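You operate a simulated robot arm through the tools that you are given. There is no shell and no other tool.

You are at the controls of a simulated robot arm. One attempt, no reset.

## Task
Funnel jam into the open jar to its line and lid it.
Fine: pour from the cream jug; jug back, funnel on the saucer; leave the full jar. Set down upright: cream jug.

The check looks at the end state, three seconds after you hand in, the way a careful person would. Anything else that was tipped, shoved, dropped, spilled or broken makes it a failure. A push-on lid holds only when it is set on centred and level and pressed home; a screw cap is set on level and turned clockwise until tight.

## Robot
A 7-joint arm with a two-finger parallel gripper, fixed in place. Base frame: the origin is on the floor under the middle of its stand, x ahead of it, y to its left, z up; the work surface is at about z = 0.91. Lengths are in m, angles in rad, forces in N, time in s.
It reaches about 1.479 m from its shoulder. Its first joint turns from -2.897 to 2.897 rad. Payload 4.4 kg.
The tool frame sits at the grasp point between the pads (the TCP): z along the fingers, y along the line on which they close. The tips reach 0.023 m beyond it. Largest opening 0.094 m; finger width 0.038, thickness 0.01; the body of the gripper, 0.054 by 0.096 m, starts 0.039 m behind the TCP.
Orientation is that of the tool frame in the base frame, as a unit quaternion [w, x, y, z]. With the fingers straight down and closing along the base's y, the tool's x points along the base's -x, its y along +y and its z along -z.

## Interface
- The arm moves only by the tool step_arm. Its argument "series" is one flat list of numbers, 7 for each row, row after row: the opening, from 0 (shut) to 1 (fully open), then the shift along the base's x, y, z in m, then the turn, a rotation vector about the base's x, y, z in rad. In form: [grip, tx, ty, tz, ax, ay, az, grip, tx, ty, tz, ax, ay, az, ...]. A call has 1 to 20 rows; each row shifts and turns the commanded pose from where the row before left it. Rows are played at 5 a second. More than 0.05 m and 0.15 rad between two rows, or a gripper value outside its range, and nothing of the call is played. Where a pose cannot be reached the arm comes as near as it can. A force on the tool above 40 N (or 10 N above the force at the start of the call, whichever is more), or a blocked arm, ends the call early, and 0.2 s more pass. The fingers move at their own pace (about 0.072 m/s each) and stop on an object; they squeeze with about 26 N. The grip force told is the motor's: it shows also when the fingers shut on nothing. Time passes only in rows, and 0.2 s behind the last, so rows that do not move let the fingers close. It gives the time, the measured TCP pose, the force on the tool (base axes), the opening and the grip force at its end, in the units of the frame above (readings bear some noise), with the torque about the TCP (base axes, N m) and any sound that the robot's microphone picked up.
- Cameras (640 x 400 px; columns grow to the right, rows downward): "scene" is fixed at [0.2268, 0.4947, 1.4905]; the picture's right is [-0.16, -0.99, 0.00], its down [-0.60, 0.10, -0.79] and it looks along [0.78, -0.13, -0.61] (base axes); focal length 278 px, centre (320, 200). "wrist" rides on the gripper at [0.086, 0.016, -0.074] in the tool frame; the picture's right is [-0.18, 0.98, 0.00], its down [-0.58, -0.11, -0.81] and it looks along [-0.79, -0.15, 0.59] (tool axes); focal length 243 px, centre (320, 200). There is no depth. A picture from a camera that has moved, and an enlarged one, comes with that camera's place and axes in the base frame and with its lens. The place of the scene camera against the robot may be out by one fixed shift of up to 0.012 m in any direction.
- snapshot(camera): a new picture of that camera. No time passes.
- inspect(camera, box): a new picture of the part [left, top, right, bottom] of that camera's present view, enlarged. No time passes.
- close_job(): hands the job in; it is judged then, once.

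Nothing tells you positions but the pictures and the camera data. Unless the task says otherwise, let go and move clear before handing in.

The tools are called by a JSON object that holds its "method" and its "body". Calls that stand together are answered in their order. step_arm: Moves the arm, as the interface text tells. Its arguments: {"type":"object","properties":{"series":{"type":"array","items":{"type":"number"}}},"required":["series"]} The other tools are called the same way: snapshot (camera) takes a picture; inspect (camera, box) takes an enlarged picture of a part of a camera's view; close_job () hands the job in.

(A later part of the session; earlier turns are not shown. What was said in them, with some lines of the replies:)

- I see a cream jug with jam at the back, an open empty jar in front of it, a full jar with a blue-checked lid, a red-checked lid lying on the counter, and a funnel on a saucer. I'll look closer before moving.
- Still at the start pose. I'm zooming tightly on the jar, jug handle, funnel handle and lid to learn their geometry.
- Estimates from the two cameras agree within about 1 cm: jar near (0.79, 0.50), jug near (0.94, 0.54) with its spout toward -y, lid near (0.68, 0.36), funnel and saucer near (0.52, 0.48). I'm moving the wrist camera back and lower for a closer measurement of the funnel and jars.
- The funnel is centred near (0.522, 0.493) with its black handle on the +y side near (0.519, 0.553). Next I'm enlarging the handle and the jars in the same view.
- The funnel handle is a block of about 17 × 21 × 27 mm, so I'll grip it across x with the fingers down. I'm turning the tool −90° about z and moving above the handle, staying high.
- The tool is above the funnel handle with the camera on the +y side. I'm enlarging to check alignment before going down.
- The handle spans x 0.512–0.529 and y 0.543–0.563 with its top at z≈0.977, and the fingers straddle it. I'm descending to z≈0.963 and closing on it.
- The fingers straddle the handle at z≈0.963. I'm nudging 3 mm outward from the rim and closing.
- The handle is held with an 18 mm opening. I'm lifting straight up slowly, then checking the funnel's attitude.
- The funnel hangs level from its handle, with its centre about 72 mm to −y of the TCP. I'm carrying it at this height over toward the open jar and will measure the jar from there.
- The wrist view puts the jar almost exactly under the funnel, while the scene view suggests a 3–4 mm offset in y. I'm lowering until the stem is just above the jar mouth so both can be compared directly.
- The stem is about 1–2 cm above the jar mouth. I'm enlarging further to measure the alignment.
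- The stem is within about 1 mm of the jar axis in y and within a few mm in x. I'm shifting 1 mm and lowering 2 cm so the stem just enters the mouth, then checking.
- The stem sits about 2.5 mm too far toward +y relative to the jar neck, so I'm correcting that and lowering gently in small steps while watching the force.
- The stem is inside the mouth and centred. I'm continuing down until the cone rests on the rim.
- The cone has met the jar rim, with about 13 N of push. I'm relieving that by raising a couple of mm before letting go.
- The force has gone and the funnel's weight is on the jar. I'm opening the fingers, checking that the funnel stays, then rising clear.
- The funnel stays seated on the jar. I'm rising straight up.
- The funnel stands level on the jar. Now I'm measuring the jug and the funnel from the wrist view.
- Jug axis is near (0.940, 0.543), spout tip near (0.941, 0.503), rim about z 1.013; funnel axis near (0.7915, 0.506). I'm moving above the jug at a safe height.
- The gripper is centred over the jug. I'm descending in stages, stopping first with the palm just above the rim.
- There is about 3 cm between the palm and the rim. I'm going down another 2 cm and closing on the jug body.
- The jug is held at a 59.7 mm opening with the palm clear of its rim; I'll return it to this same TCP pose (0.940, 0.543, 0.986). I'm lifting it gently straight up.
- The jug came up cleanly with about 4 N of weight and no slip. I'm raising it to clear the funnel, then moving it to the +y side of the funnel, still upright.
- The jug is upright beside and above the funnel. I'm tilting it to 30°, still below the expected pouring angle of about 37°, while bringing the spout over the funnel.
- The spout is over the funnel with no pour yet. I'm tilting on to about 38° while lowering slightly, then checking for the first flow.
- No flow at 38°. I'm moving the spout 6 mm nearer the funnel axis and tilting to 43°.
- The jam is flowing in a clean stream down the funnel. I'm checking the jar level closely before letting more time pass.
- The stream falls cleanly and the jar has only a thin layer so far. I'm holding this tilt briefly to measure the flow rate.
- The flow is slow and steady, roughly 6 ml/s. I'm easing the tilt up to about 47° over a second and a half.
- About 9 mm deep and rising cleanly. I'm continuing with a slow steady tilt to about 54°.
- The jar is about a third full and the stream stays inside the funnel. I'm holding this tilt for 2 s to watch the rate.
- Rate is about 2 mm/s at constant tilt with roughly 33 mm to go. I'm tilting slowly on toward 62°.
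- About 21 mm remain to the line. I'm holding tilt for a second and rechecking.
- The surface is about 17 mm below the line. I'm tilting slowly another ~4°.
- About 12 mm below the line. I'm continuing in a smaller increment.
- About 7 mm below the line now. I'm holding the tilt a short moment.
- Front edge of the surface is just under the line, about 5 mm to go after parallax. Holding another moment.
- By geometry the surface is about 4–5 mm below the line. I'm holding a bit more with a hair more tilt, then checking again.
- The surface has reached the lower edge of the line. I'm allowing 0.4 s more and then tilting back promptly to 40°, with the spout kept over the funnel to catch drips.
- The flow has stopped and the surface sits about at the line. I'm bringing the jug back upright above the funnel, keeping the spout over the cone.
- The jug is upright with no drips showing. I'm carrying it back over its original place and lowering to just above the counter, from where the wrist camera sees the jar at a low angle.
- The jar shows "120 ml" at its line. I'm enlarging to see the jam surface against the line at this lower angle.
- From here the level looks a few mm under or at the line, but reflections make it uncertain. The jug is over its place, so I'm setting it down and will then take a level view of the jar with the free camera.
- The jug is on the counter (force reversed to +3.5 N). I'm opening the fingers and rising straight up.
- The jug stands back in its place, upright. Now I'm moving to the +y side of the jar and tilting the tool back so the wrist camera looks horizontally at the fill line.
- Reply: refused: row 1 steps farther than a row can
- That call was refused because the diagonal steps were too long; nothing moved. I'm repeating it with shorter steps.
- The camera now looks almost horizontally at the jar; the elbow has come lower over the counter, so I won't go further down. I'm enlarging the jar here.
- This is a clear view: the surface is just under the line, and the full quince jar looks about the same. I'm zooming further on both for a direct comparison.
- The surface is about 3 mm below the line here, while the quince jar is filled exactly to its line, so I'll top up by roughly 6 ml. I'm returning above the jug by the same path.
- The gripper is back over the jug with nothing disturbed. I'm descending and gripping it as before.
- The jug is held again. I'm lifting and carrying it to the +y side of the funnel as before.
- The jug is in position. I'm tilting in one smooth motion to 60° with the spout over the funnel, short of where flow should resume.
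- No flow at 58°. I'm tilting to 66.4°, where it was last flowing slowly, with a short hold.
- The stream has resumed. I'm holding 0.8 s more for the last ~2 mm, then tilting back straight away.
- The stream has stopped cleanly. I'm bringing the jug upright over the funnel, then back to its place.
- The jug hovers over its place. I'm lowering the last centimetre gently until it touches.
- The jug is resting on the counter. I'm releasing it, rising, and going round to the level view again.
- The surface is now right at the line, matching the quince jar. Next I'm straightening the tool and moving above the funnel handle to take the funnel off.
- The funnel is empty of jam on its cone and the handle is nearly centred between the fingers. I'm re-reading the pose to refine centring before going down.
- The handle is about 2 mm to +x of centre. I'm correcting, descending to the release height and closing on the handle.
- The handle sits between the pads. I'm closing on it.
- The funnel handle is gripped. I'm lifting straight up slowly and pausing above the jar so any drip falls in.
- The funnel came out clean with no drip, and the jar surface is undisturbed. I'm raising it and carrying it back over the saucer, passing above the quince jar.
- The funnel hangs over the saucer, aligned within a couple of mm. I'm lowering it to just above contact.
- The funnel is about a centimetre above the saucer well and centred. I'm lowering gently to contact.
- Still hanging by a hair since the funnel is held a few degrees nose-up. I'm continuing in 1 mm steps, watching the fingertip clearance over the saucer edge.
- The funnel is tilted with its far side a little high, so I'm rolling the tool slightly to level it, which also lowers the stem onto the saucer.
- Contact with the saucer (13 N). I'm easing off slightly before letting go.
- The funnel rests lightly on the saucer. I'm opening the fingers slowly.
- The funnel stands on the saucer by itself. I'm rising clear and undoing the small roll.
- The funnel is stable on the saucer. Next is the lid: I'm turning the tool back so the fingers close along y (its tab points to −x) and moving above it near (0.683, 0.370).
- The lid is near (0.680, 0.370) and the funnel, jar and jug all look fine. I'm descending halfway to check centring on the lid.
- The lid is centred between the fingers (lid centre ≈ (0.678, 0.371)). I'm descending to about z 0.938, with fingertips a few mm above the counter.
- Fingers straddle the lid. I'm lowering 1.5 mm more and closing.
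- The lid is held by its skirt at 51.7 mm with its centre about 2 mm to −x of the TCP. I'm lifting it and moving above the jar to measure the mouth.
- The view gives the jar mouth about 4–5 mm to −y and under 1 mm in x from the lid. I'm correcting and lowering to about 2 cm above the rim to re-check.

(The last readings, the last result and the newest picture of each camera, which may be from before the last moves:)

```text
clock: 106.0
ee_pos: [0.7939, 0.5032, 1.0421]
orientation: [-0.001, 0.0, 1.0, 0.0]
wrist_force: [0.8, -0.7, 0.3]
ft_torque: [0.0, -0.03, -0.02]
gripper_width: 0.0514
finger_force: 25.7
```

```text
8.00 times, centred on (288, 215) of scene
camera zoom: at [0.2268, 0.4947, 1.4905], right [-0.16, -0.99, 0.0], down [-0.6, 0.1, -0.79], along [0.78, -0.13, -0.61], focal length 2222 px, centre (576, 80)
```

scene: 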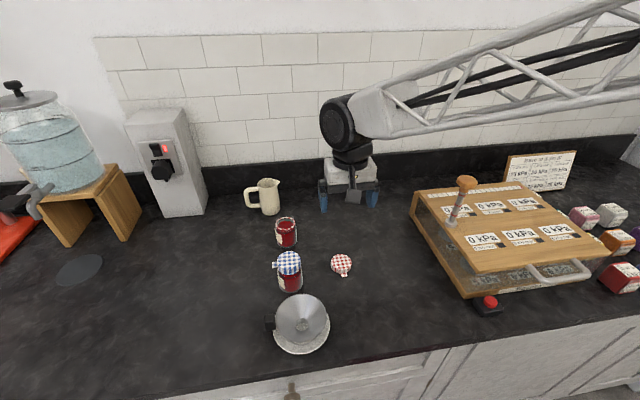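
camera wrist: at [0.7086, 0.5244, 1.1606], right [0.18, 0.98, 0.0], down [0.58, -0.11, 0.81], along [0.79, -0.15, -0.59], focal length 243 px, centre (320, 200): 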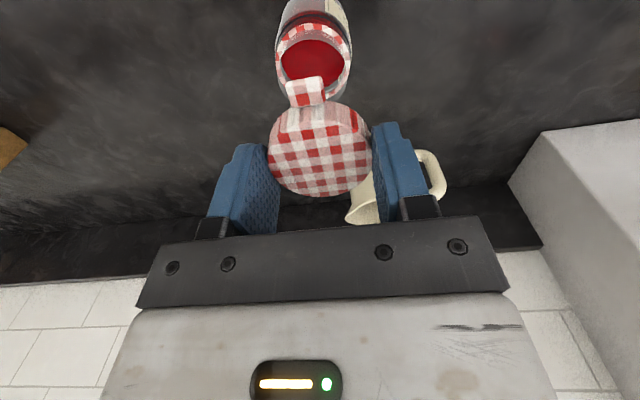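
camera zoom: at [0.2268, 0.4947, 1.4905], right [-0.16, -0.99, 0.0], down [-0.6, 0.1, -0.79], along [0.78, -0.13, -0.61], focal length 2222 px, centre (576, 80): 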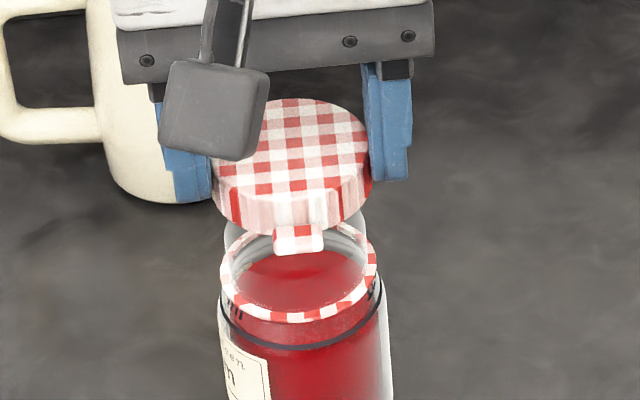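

Alignment is now within about 1 mm from both cameras. I'm lowering to about 5 mm above the rim for a final check.

{"method": "step_arm", "body": {"series": [0, 0, 0, -0.008, 0, 0, 0, 0, 0, 0, -0.006, 0, 0, 0, 0, 0, 0, 0, 0, 0, 0]}}

{"method": "inspect", "body": {"camera": "wrist", "box": [250, 50, 390, 200]}}

{"method": "inspect", "body": {"camera": "scene", "box": [272, 200, 304, 236]}}

```text
clock: 106.8
ee_pos: [0.7928, 0.5009, 1.0277]
orientation: [0.0, -0.001, 1.0, 0.001]
wrist_force: [-0.8, -0.2, -0.3]
ft_torque: [0.02, -0.04, 0.0]
gripper_width: 0.0516
finger_force: 26.4
```

```text
2.67 times, centred on (320, 125) of wrist
camera zoom: at [0.7065, 0.5176, 1.1038], right [0.18, 0.98, 0.0], down [0.58, -0.11, 0.81], along [0.79, -0.15, -0.59], focal length 647 px, centre (320, 400)
```

zoom: 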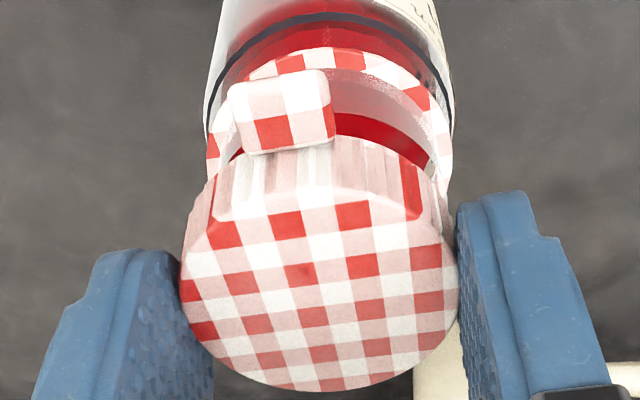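

```text
11.11 times, centred on (288, 218) of scene
camera zoom: at [0.2268, 0.4947, 1.4905], right [-0.16, -0.99, 0.0], down [-0.6, 0.1, -0.79], along [0.78, -0.13, -0.61], focal length 3086 px, centre (676, 0)
```

zoom: 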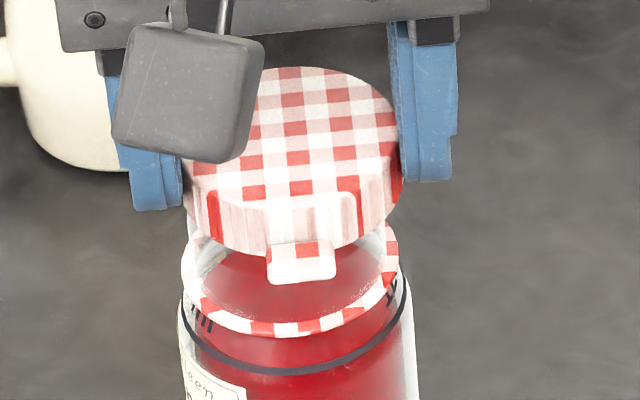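

The lid has drifted about 2–3 mm toward −y relative to the jar. I'm nudging it back +2.5 mm and re-checking.

{"method": "step_arm", "body": {"series": [0, 0, 0.0025, 0, 0, 0, 0, 0, 0, 0, 0, 0, 0, 0, 0, 0, 0, 0, 0, 0, 0]}}

{"method": "inspect", "body": {"camera": "wrist", "box": [250, 50, 390, 200]}}

{"method": "inspect", "body": {"camera": "scene", "box": [272, 200, 304, 236]}}

```text
clock: 107.6
ee_pos: [0.7941, 0.5028, 1.0282]
orientation: [0.0, 0.0, 1.0, 0.0]
wrist_force: [0.1, -0.3, -0.2]
ft_torque: [-0.01, 0.0, 0.02]
gripper_width: 0.0514
finger_force: 25.9
```

```text
2.67 times, centred on (320, 125) of wrist
camera zoom: at [0.7069, 0.5196, 1.1037], right [0.18, 0.98, 0.0], down [0.58, -0.11, 0.81], along [0.79, -0.15, -0.59], focal length 647 px, centre (320, 400)
```

zoom: 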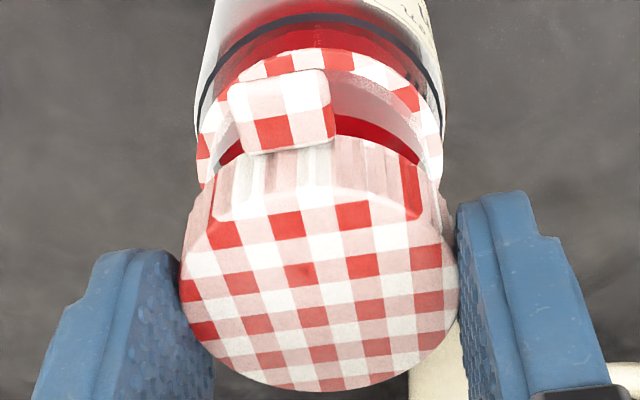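

```text
11.11 times, centred on (288, 218) of scene
camera zoom: at [0.2268, 0.4947, 1.4905], right [-0.16, -0.99, 0.0], down [-0.6, 0.1, -0.79], along [0.78, -0.13, -0.61], focal length 3086 px, centre (676, 0)
```

zoom: 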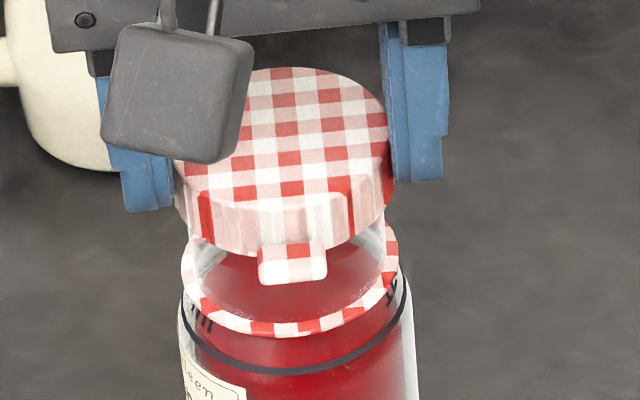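

Both cameras now show the lid centred on the jar within about 1 mm. I'm lowering in small steps and watching the force.

{"method": "step_arm", "body": {"series": [0, 0, 0, -0.003, 0, 0, 0, 0, 0, 0, -0.003, 0, 0, 0, 0, 0, 0, -0.003, 0, 0, 0, 0, 0, 0, 0, 0, 0, 0]}}

{"method": "inspect", "body": {"camera": "scene", "box": [272, 205, 304, 241]}}

{"method": "inspect", "body": {"camera": "wrist", "box": [250, 50, 390, 200]}}

```text
clock: 108.6
ee_pos: [0.796, 0.5042, 1.0218]
orientation: [0.001, -0.001, 1.0, 0.001]
wrist_force: [-0.1, -3.3, 27.1]
ft_torque: [-0.15, 0.5, 0.01]
gripper_width: 0.0517
finger_force: 26.3
```

```text
11.11 times, centred on (288, 223) of scene
camera zoom: at [0.2268, 0.4947, 1.4905], right [-0.16, -0.99, 0.0], down [-0.6, 0.1, -0.79], along [0.78, -0.13, -0.61], focal length 3086 px, centre (676, -56)
```

zoom: 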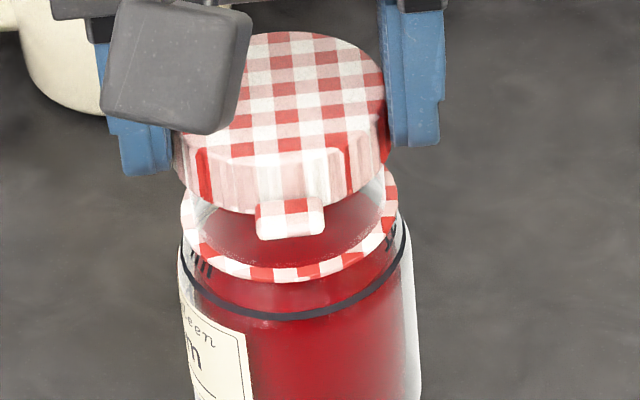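

```text
2.67 times, centred on (320, 125) of wrist
camera zoom: at [0.7082, 0.5206, 1.0961], right [0.18, 0.98, 0.0], down [0.58, -0.11, 0.81], along [0.79, -0.15, -0.59], focal length 647 px, centre (320, 400)
```

zoom: 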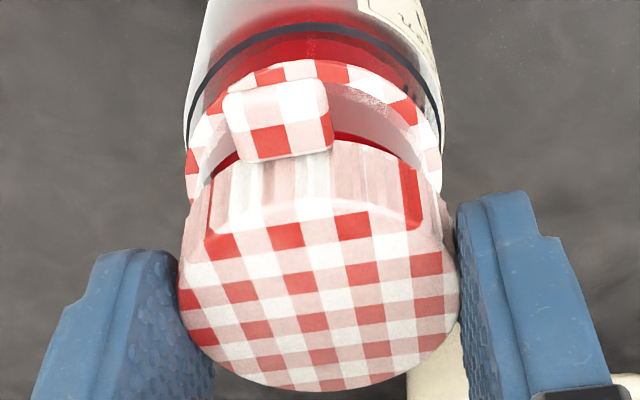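

The lid touched the rim on its −x side (27 N), so it sits a little too far toward +x and may have pitched in the grip. I'm backing up and checking its attitude.

{"method": "step_arm", "body": {"series": [0, 0, 0, 0.006, 0, 0, 0, 0, 0, 0, 0.004, 0, 0, 0, 0, 0, 0, 0, 0, 0, 0]}}

{"method": "inspect", "body": {"camera": "scene", "box": [272, 200, 304, 236]}}

{"method": "inspect", "body": {"camera": "wrist", "box": [250, 50, 390, 200]}}

```text
clock: 109.4
ee_pos: [0.7943, 0.5029, 1.0286]
orientation: [0.0, 0.0, 1.0, 0.0]
wrist_force: [-0.2, 0.1, -0.1]
ft_torque: [0.02, -0.01, 0.03]
gripper_width: 0.0519
finger_force: 25.6
```

```text
11.11 times, centred on (288, 218) of scene
camera zoom: at [0.2268, 0.4947, 1.4905], right [-0.16, -0.99, 0.0], down [-0.6, 0.1, -0.79], along [0.78, -0.13, -0.61], focal length 3086 px, centre (676, 0)
```

zoom: 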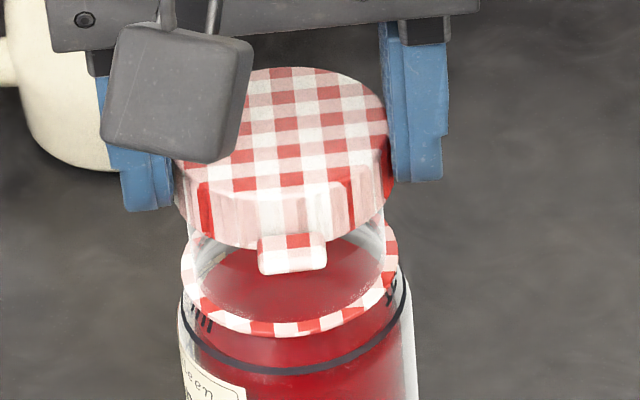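

```text
2.67 times, centred on (320, 125) of wrist
camera zoom: at [0.707, 0.5197, 1.1037], right [0.18, 0.98, 0.0], down [0.58, -0.11, 0.81], along [0.79, -0.15, -0.59], focal length 647 px, centre (320, 400)
```

zoom: 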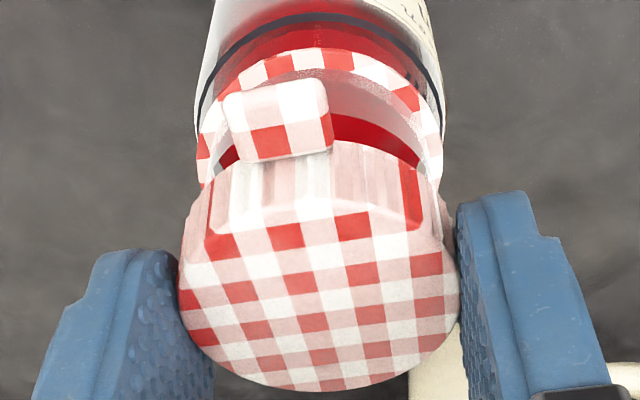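

The lid pitched about 5° in the grip (front up). I'm tilting the tool −0.092 rad about y to level it and shifting about 3 mm toward −x to correct both effects, then re-checking.

{"method": "step_arm", "body": {"series": [0, -0.0017, -0.0003, 0.002, 0, -0.046, 0, 0, -0.0018, -0.0002, 0, 0, -0.046, 0, 0, 0, 0, 0, 0, 0, 0]}}

{"method": "inspect", "body": {"camera": "scene", "box": [272, 200, 304, 236]}}

{"method": "inspect", "body": {"camera": "wrist", "box": [250, 50, 390, 200]}}

```text
clock: 110.2
ee_pos: [0.7911, 0.5041, 1.0302]
orientation: [0.046, 0.0, 0.999, 0.0]
wrist_force: [0.3, -0.3, -0.1]
ft_torque: [-0.04, 0.01, 0.0]
gripper_width: 0.0517
finger_force: 25.9
```

```text
11.11 times, centred on (288, 218) of scene
camera zoom: at [0.2268, 0.4947, 1.4905], right [-0.16, -0.99, 0.0], down [-0.6, 0.1, -0.79], along [0.78, -0.13, -0.61], focal length 3086 px, centre (676, 0)
```

zoom: 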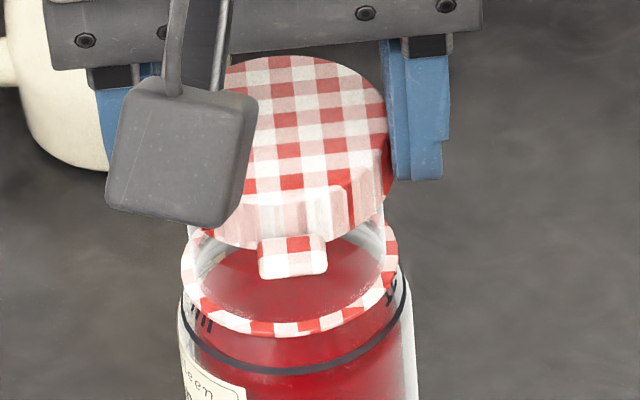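

```text
2.67 times, centred on (320, 125) of wrist
camera zoom: at [0.6979, 0.5197, 1.0977], right [0.18, 0.98, 0.02], down [0.5, -0.11, 0.86], along [0.84, -0.15, -0.52], focal length 647 px, centre (320, 400)
```

zoom: 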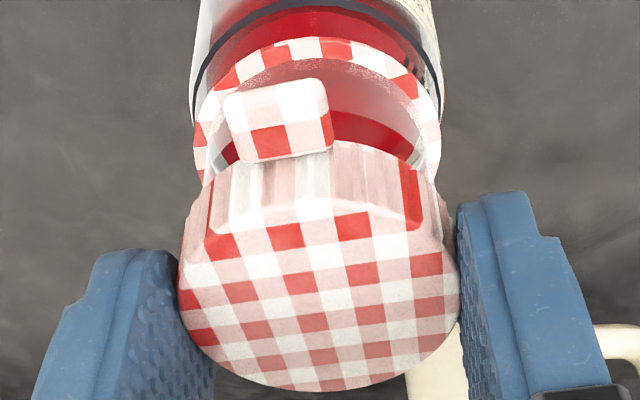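

The scene view suggests I over-levelled: the true pitch was nearer 3°. I'm rolling back 0.04 rad and checking the lid's level at higher zoom.

{"method": "step_arm", "body": {"series": [0, 0.0005, 0, 0, 0, 0.04, 0, 0, 0, 0, 0, 0, 0, 0, 0, 0, 0, 0, 0, 0, 0]}}

{"method": "inspect", "body": {"camera": "scene", "box": [275, 202, 303, 222]}}

{"method": "inspect", "body": {"camera": "scene", "box": [272, 200, 304, 236]}}

{"method": "inspect", "body": {"camera": "wrist", "box": [250, 50, 390, 200]}}

```text
clock: 111.0
ee_pos: [0.7923, 0.5038, 1.0301]
orientation: [0.026, -0.001, 1.0, 0.0]
wrist_force: [-0.4, 0.5, -0.5]
ft_torque: [0.02, -0.02, 0.0]
gripper_width: 0.0516
finger_force: 26.1
```

```text
16.00 times, centred on (289, 212) of scene
camera zoom: at [0.2268, 0.4947, 1.4905], right [-0.16, -0.99, 0.0], down [-0.6, 0.1, -0.79], along [0.78, -0.13, -0.61], focal length 4443 px, centre (816, 8)
```

zoom: 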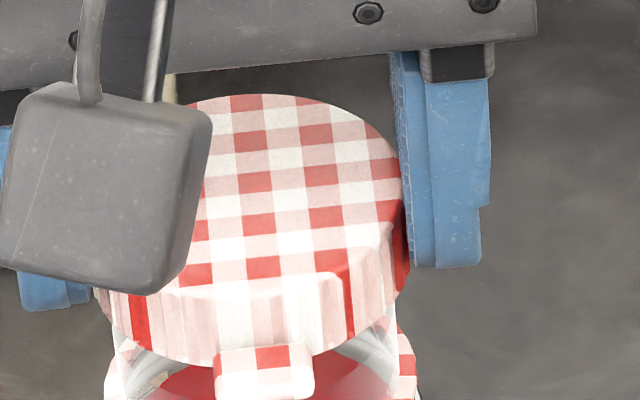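

```text
11.11 times, centred on (288, 218) of scene
camera zoom: at [0.2268, 0.4947, 1.4905], right [-0.16, -0.99, 0.0], down [-0.6, 0.1, -0.79], along [0.78, -0.13, -0.61], focal length 3086 px, centre (676, 0)
```

zoom: 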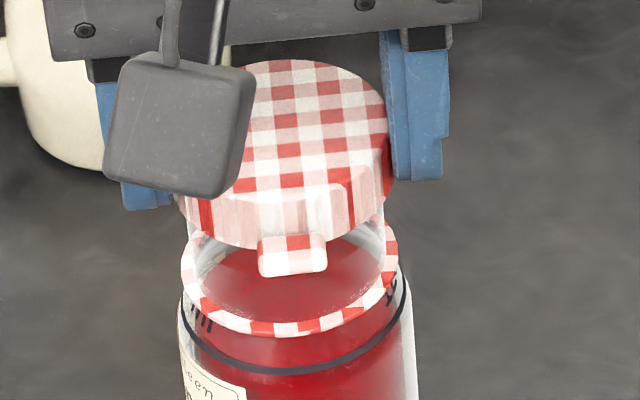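

```text
2.67 times, centred on (320, 125) of wrist
camera zoom: at [0.701, 0.5197, 1.1013], right [0.18, 0.98, 0.01], down [0.54, -0.11, 0.84], along [0.82, -0.15, -0.55], focal length 647 px, centre (320, 400)
```

zoom: 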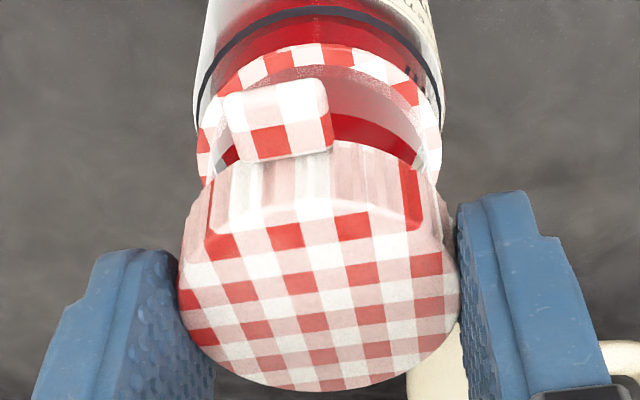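

The lid now looks level (its outline matches the pre-contact shape) and centred within about half a millimetre. I'm lowering carefully again.

{"method": "step_arm", "body": {"series": [0, 0, 0, -0.004, 0, 0, 0, 0, 0, 0, -0.004, 0, 0, 0, 0, 0, 0, -0.0015, 0, 0, 0, 0, 0, 0, 0, 0, 0, 0]}}

{"method": "inspect", "body": {"camera": "scene", "box": [272, 200, 304, 236]}}

{"method": "inspect", "body": {"camera": "wrist", "box": [250, 50, 390, 200]}}

```text
clock: 112.0
ee_pos: [0.7917, 0.504, 1.0221]
orientation: [0.027, 0.0, 1.0, 0.0]
wrist_force: [-3.5, -1.1, 12.7]
ft_torque: [0.16, 0.25, 0.0]
gripper_width: 0.0519
finger_force: 25.7
```

```text
11.11 times, centred on (288, 218) of scene
camera zoom: at [0.2268, 0.4947, 1.4905], right [-0.16, -0.99, 0.0], down [-0.6, 0.1, -0.79], along [0.78, -0.13, -0.61], focal length 3086 px, centre (676, 0)
```

zoom: 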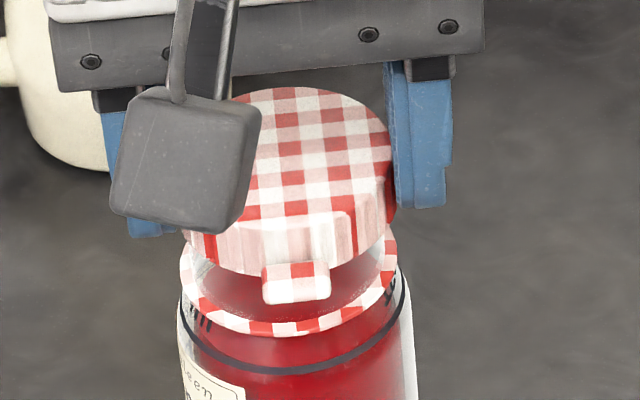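

```text
2.67 times, centred on (320, 125) of wrist
camera zoom: at [0.7007, 0.5193, 1.0926], right [0.18, 0.98, 0.01], down [0.54, -0.11, 0.84], along [0.82, -0.15, -0.55], focal length 647 px, centre (320, 400)
```

zoom: 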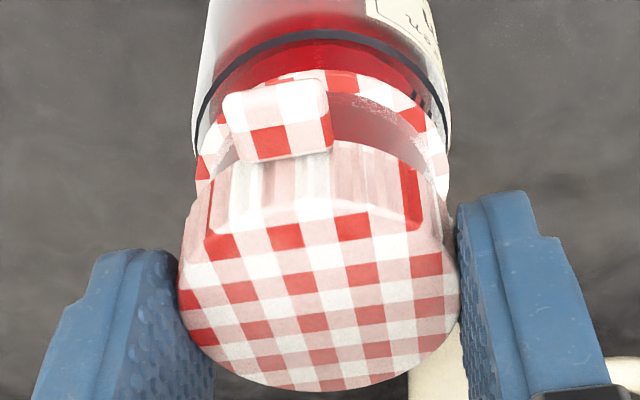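

Light contact on the (−x, +y) side tells me to shift about 1 mm toward −x and +y. I'm lifting 2 mm, shifting, and trying again.

{"method": "step_arm", "body": {"series": [0, 0, 0, 0.002, 0, 0, 0, 0, -0.001, 0.001, 0, 0, 0, 0, 0, 0, 0, -0.002, 0, 0, 0, 0, 0, 0, -0.001, 0, 0, 0, 0, 0, 0, 0, 0, 0, 0]}}

{"method": "inspect", "body": {"camera": "scene", "box": [272, 200, 304, 236]}}

```text
clock: 113.2
ee_pos: [0.7912, 0.5053, 1.0224]
orientation: [0.027, 0.001, 1.0, 0.0]
wrist_force: [-2.3, -2.8, 24.4]
ft_torque: [0.06, 0.49, 0.05]
gripper_width: 0.0517
finger_force: 26.1
```

```text
11.11 times, centred on (288, 218) of scene
camera zoom: at [0.2268, 0.4947, 1.4905], right [-0.16, -0.99, 0.0], down [-0.6, 0.1, -0.79], along [0.78, -0.13, -0.61], focal length 3086 px, centre (676, 0)
```

zoom: 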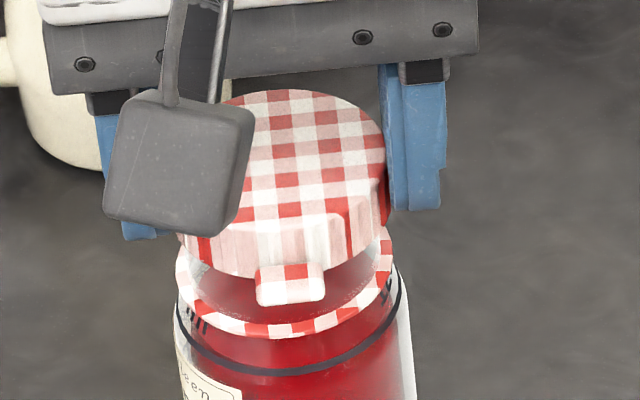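

Still contact mostly on the −x side, and the jar is following slightly. I'm lifting clear, shifting another 1.5 mm toward −x, and probing lightly.

{"method": "step_arm", "body": {"series": [0, 0, 0, 0.004, 0, 0, 0, 0, -0.0015, -0.0003, 0, 0, 0, 0, 0, 0, 0, -0.002, 0, 0, 0, 0, 0, 0, -0.0008, 0, 0, 0, 0, 0, 0, 0, 0, 0, 0]}}

{"method": "inspect", "body": {"camera": "scene", "box": [272, 200, 304, 236]}}

{"method": "inspect", "body": {"camera": "wrist", "box": [250, 50, 390, 200]}}

```text
clock: 114.4
ee_pos: [0.789, 0.5047, 1.0196]
orientation: [0.026, 0.0, 1.0, 0.0]
wrist_force: [-0.9, 0.0, 0.1]
ft_torque: [0.03, 0.04, 0.01]
gripper_width: 0.0519
finger_force: 25.4
```

```text
11.11 times, centred on (288, 218) of scene
camera zoom: at [0.2268, 0.4947, 1.4905], right [-0.16, -0.99, 0.0], down [-0.6, 0.1, -0.79], along [0.78, -0.13, -0.61], focal length 3086 px, centre (676, 0)
```

zoom: 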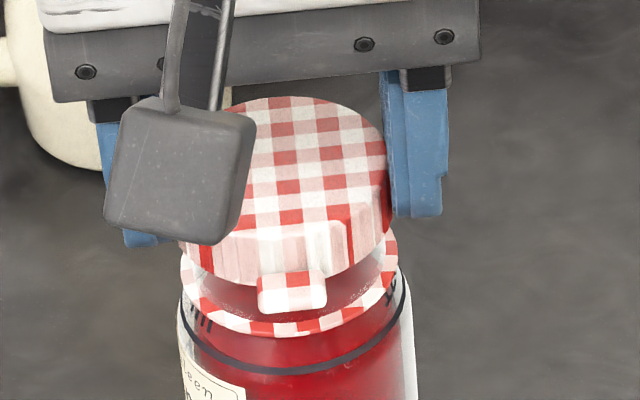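

```text
2.67 times, centred on (320, 125) of wrist
camera zoom: at [0.6983, 0.5206, 1.0919], right [0.18, 0.98, 0.01], down [0.54, -0.11, 0.84], along [0.82, -0.15, -0.55], focal length 647 px, centre (320, 400)
```

zoom: 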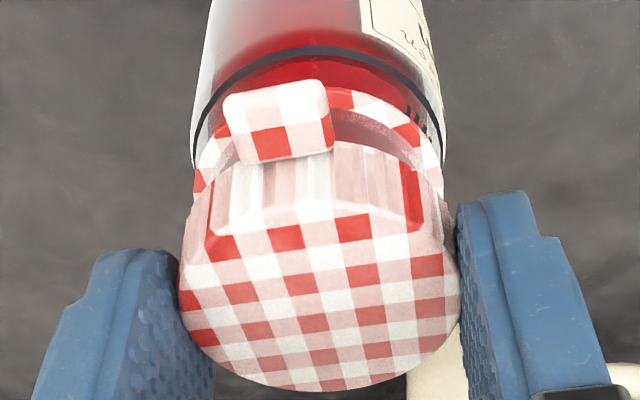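

No force now at a lower height than before, so the skirt seems to be passing over the rim. I'm continuing down gently.

{"method": "step_arm", "body": {"series": [0, 0, 0, -0.0015, 0, 0, 0, 0, 0, 0, -0.0015, 0, 0, 0, 0, 0, 0, 0, 0, 0, 0]}}

{"method": "inspect", "body": {"camera": "scene", "box": [272, 200, 304, 236]}}

```text
clock: 115.2
ee_pos: [0.7897, 0.5037, 1.0187]
orientation: [0.027, 0.0, 1.0, 0.0]
wrist_force: [0.6, 0.1, 0.6]
ft_torque: [0.02, 0.03, -0.02]
gripper_width: 0.0518
finger_force: 26.1
```

```text
11.11 times, centred on (288, 218) of scene
camera zoom: at [0.2268, 0.4947, 1.4905], right [-0.16, -0.99, 0.0], down [-0.6, 0.1, -0.79], along [0.78, -0.13, -0.61], focal length 3086 px, centre (676, 0)
```

zoom: 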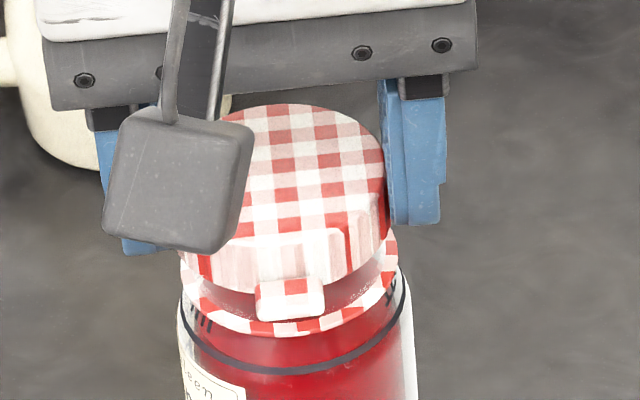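

The skirt is over the rim and sliding down freely. I'm continuing downward.

{"method": "step_arm", "body": {"series": [0, 0, 0, -0.002, 0, 0, 0, 0, 0, 0, -0.002, 0, 0, 0, 0, 0, 0, -0.001, 0, 0, 0, 0, 0, 0, 0, 0, 0, 0]}}

{"method": "inspect", "body": {"camera": "scene", "box": [272, 204, 304, 240]}}

```text
clock: 116.2
ee_pos: [0.7887, 0.5042, 1.0125]
orientation: [0.026, 0.0, 1.0, 0.0]
wrist_force: [0.8, 0.4, -0.1]
ft_torque: [-0.01, -0.05, 0.02]
gripper_width: 0.0514
finger_force: 26.5
```

```text
11.11 times, centred on (288, 222) of scene
camera zoom: at [0.2268, 0.4947, 1.4905], right [-0.16, -0.99, 0.0], down [-0.6, 0.1, -0.79], along [0.78, -0.13, -0.61], focal length 3086 px, centre (676, -44)
```

zoom: 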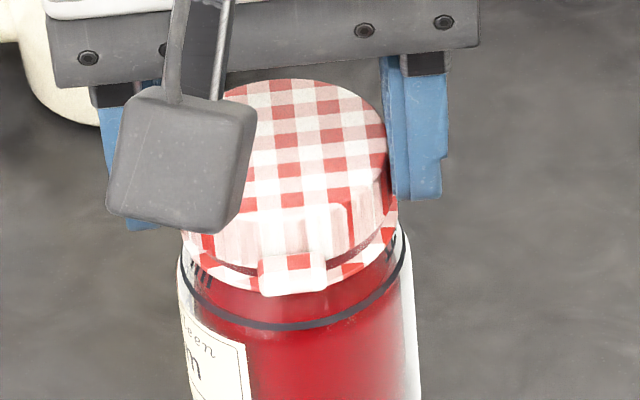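

Nearly there: the lid edge is close to the gasket. I'm lowering until it meets resistance.

{"method": "step_arm", "body": {"series": [0, 0, 0, -0.002, 0, 0, 0, 0, 0, 0, -0.002, 0, 0, 0, 0, 0, 0, 0, 0, 0, 0]}}

{"method": "inspect", "body": {"camera": "scene", "box": [272, 204, 304, 240]}}

```text
clock: 117.0
ee_pos: [0.7912, 0.5044, 1.0089]
orientation: [0.026, 0.0, 1.0, 0.0]
wrist_force: [-0.3, -0.9, 2.0]
ft_torque: [0.03, -0.05, -0.01]
gripper_width: 0.0519
finger_force: 25.6
```

```text
11.11 times, centred on (288, 222) of scene
camera zoom: at [0.2268, 0.4947, 1.4905], right [-0.16, -0.99, 0.0], down [-0.6, 0.1, -0.79], along [0.78, -0.13, -0.61], focal length 3086 px, centre (676, -44)
```

zoom: 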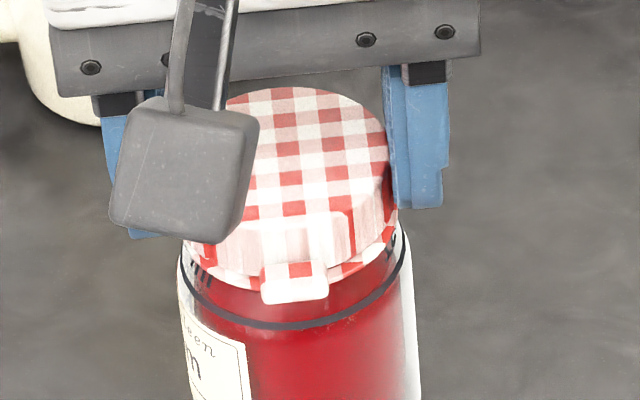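

{"method": "step_arm", "body": {"series": [0, 0, 0, -0.0015, 0, 0, 0, 0, 0, 0, 0, 0, 0, 0, 0, 0, 0, -0.0015, 0, 0, 0, 0, 0, 0, 0, 0, 0, 0]}}

{"method": "inspect", "body": {"camera": "scene", "box": [272, 204, 304, 240]}}

```text
clock: 118.0
ee_pos: [0.7899, 0.5054, 1.0076]
orientation: [0.028, 0.0, 1.0, 0.001]
wrist_force: [-1.3, 0.4, 35.2]
ft_torque: [-0.04, -0.06, -0.02]
gripper_width: 0.0519
finger_force: 25.6
heard: snap
```

```text
11.11 times, centred on (288, 222) of scene
camera zoom: at [0.2268, 0.4947, 1.4905], right [-0.16, -0.99, 0.0], down [-0.6, 0.1, -0.79], along [0.78, -0.13, -0.61], focal length 3086 px, centre (676, -44)
```

zoom: 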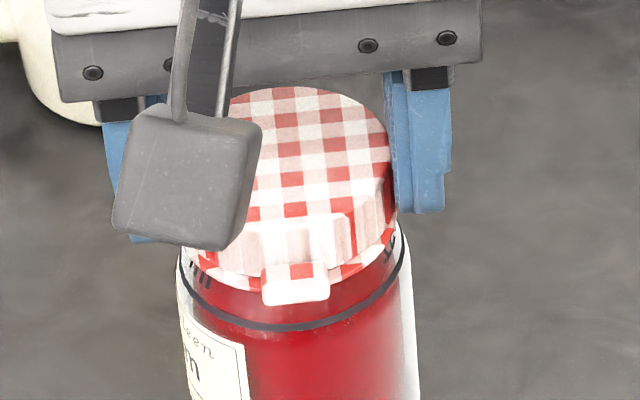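

A snap was heard at 35 N: the lid is home. I'm easing the push before opening the fingers.

{"method": "step_arm", "body": {"series": [0, 0, 0, 0.0015, 0, 0, 0, 0, 0, 0, 0, 0, 0, 0]}}

```text
clock: 118.6
ee_pos: [0.7899, 0.5044, 1.0073]
orientation: [0.026, 0.0, 1.0, 0.0]
wrist_force: [0.0, 4.7, 28.3]
ft_torque: [0.25, -0.13, -0.02]
gripper_width: 0.0517
finger_force: 26.2
```

{"method": "step_arm", "body": {"series": [0, 0, 0, 0.0012, 0, 0, 0, 0, 0, 0, 0, 0, 0, 0]}}

```text
clock: 119.2
ee_pos: [0.7895, 0.5031, 1.0073]
orientation: [0.026, 0.001, 1.0, 0.0]
wrist_force: [0.2, 5.5, 10.4]
ft_torque: [0.39, -0.06, 0.04]
gripper_width: 0.0518
finger_force: 26.0
```

Down to about 10 N. I'm opening the fingers and rising straight up.

{"method": "step_arm", "body": {"series": [0.7, 0, 0, 0.0005, 0, 0, 0, 1, 0, 0, 0, 0, 0, 0, 1, 0, 0, 0, 0, 0, 0, 1, 0, 0, 0.02, 0, 0, 0, 1, 0, 0, 0.03, 0, 0.052, 0, 1, 0, 0, 0.03, 0, 0, 0, 1, 0, 0, 0, 0, 0, 0]}}

{"method": "snapshot", "body": {"camera": "wrist"}}

{"method": "inspect", "body": {"camera": "wrist", "box": [240, 0, 400, 130]}}

{"method": "inspect", "body": {"camera": "scene", "box": [262, 200, 314, 250]}}

```text
clock: 120.8
ee_pos: [0.789, 0.5037, 1.0908]
orientation: [0.0, 0.0, 1.0, -0.001]
wrist_force: [-0.5, 0.6, -0.5]
ft_torque: [0.02, 0.01, -0.02]
gripper_width: 0.0939
finger_force: 0.1
```

```text
taken
camera wrist: at [0.7026, 0.5202, 1.1672], right [0.18, 0.98, 0.0], down [0.58, -0.11, 0.81], along [0.79, -0.15, -0.59], focal length 243 px, centre (320, 200)
```

wrist: 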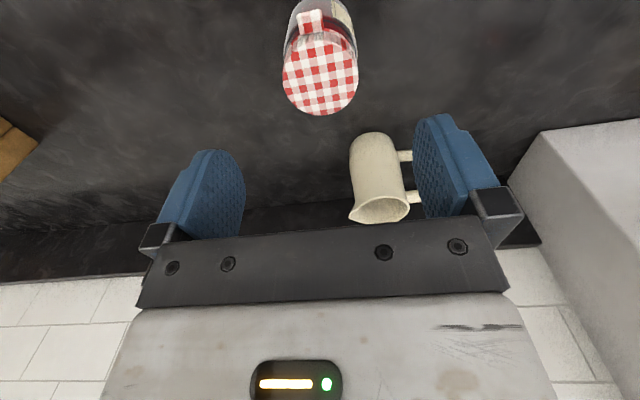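

```text
3.08 times, centred on (320, 65) of wrist
camera zoom: at [0.7026, 0.5202, 1.1672], right [0.18, 0.98, 0.0], down [0.58, -0.11, 0.81], along [0.79, -0.15, -0.59], focal length 746 px, centre (320, 615)
```

zoom: 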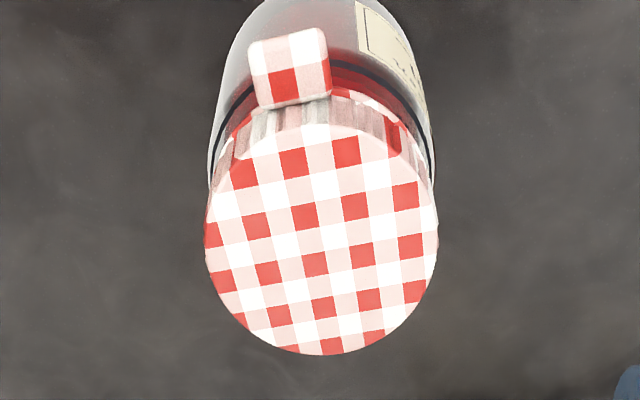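

```text
8.00 times, centred on (288, 225) of scene
camera zoom: at [0.2268, 0.4947, 1.4905], right [-0.16, -0.99, 0.0], down [-0.6, 0.1, -0.79], along [0.78, -0.13, -0.61], focal length 2222 px, centre (576, 0)
```

zoom: 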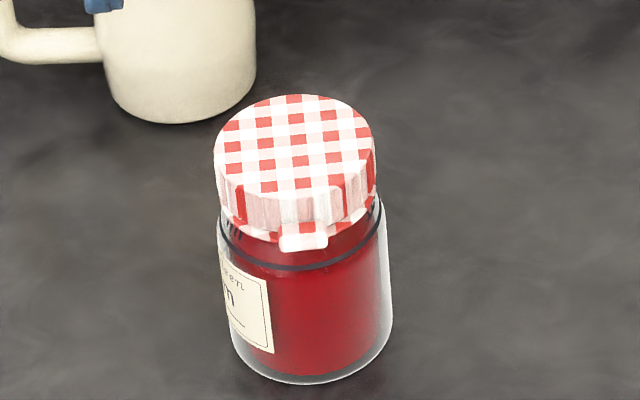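

The lid stays on after release. I'm comparing it closely with the quince jar's lid for level and full seating.

{"method": "inspect", "body": {"camera": "scene", "box": [274, 208, 306, 234]}}

{"method": "inspect", "body": {"camera": "scene", "box": [272, 248, 308, 278]}}

{"method": "snapshot", "body": {"camera": "scene"}}

```text
15.38 times, centred on (290, 221) of scene
camera zoom: at [0.2268, 0.4947, 1.4905], right [-0.16, -0.99, 0.0], down [-0.6, 0.1, -0.79], along [0.78, -0.13, -0.61], focal length 4272 px, centre (782, -123)
```

zoom: 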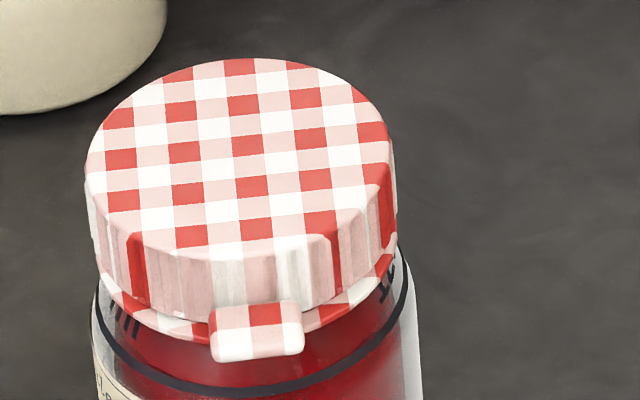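

```text
13.33 times, centred on (290, 263) of scene
camera zoom: at [0.2268, 0.4947, 1.4905], right [-0.16, -0.99, 0.0], down [-0.6, 0.1, -0.79], along [0.78, -0.13, -0.61], focal length 3703 px, centre (720, -640)
```

zoom: 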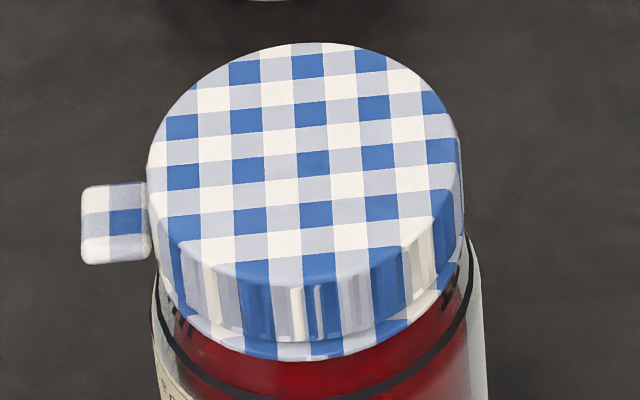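

```text
taken
```

scene: 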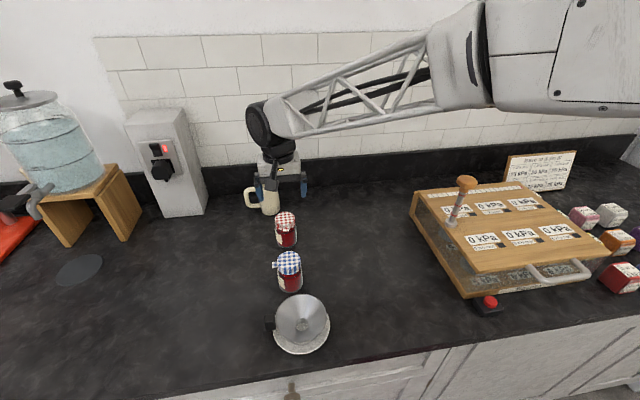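

The lid sits level and right down on its gasket, exactly like the quince jar. I'm moving the arm up and clear, then doing a last check of everything.

{"method": "step_arm", "body": {"series": [1, 0, 0, 0.04, 0, 0, 0, 1, 0, 0, 0.04, 0, 0, 0, 1, 0, 0, 0.04, 0, 0, 0, 1, 0, 0, 0.04, 0, 0, 0, 1, -0.04, 0, 0.02, 0, 0, 0, 1, -0.04, 0, 0.02, 0, 0, 0, 1, -0.04, 0, 0.02, 0, 0, 0, 1, -0.04, 0, 0, 0, 0, 0, 1, 0, 0, 0, 0, 0, 0]}}

{"method": "snapshot", "body": {"camera": "wrist"}}

{"method": "inspect", "body": {"camera": "scene", "box": [220, 165, 360, 265]}}

{"method": "inspect", "body": {"camera": "scene", "box": [230, 240, 380, 365]}}

{"method": "inspect", "body": {"camera": "wrist", "box": [220, 0, 440, 150]}}

```text
clock: 122.8
ee_pos: [0.6271, 0.5052, 1.3079]
orientation: [0.001, 0.0, 1.0, 0.0]
wrist_force: [0.2, 0.5, 0.9]
ft_torque: [0.0, 0.02, 0.01]
gripper_width: 0.0938
finger_force: 0.1
```

```text
taken
camera wrist: at [0.5394, 0.5213, 1.3839], right [0.18, 0.98, 0.0], down [0.58, -0.11, 0.81], along [0.79, -0.15, -0.59], focal length 243 px, centre (320, 200)
```

wrist: 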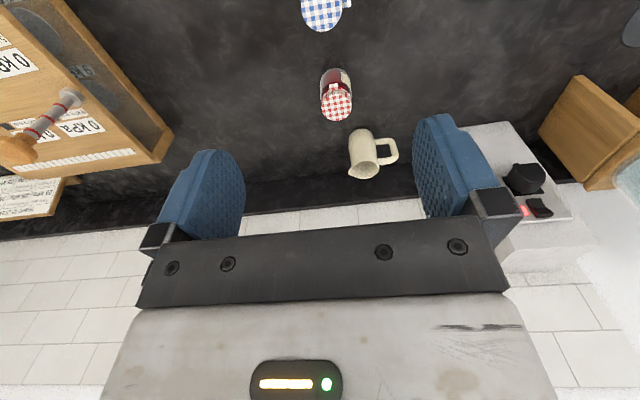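

```text
4.00 times, centred on (290, 215) of scene
camera zoom: at [0.2268, 0.4947, 1.4905], right [-0.16, -0.99, 0.0], down [-0.6, 0.1, -0.79], along [0.78, -0.13, -0.61], focal length 1111 px, centre (440, 140)
```

zoom: 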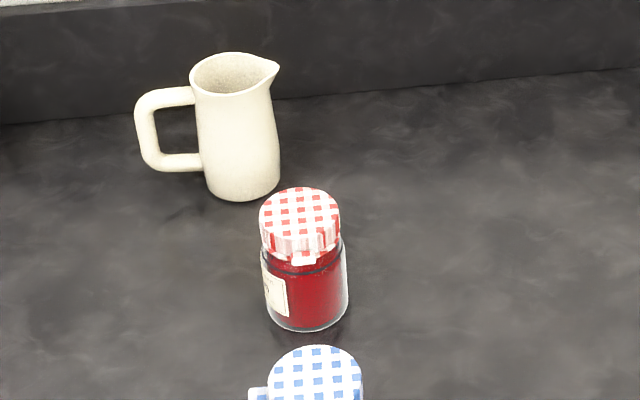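

```text
3.20 times, centred on (305, 302) of scene
camera zoom: at [0.2268, 0.4947, 1.4905], right [-0.16, -0.99, 0.0], down [-0.6, 0.1, -0.79], along [0.78, -0.13, -0.61], focal length 889 px, centre (368, -128)
```

zoom: 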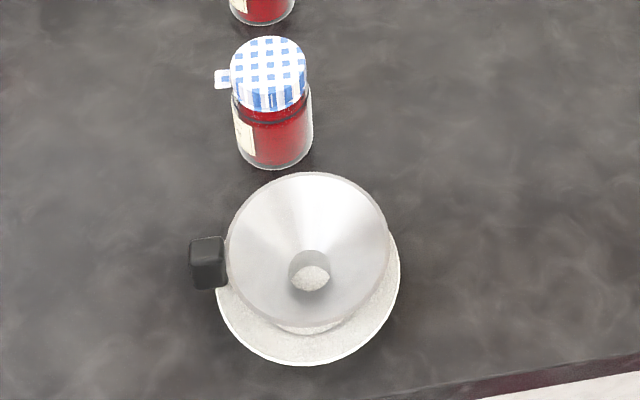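

```text
2.67 times, centred on (330, 75) of wrist
camera zoom: at [0.5394, 0.5213, 1.3839], right [0.18, 0.98, 0.0], down [0.58, -0.11, 0.81], along [0.79, -0.15, -0.59], focal length 647 px, centre (293, 533)
```

zoom: 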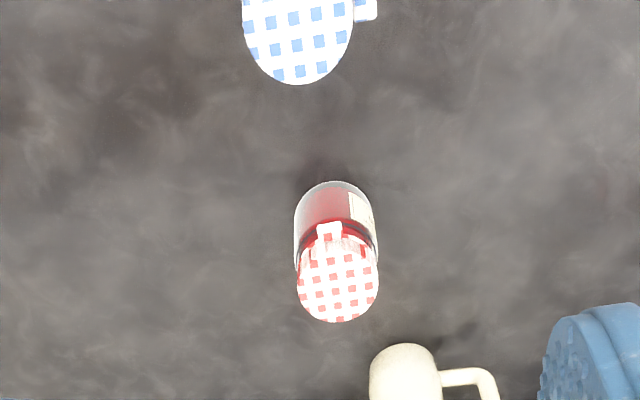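

Everything is in place. The plum jar is filled to its 120 ml line with its lid snapped on level, and the cream jug is upright back in its place. The funnel is on the saucer, the quince jar is untouched, there are no spills, and the arm is clear, so I'm handing in.

{"method": "close_job", "body": {}}

```text
The job is handed in.
```

The plum jar is filled with jam to its 120 ml line. Its red-checked lid is on level and pressed home; I heard it snap. I've handed the job in, but no verdict came back.

- **Filling:** I poured from the cream jug through the funnel. The first pour stopped about 3 mm short, so I topped it up; the level now looks about the same against its line as the quince jar's.
- **Jug:** it is back in its original place, standing upright.
- **Funnel:** it is standing on the saucer, with no jam visible on it.
- **Quince jar:** I left it where it was.
- **Counter:** I saw no spills or drips in the last pictures, and the arm is clear.

The lid caught on the jar rim on the first few tries and nudged the jar by about 1 mm. It then went on straight.
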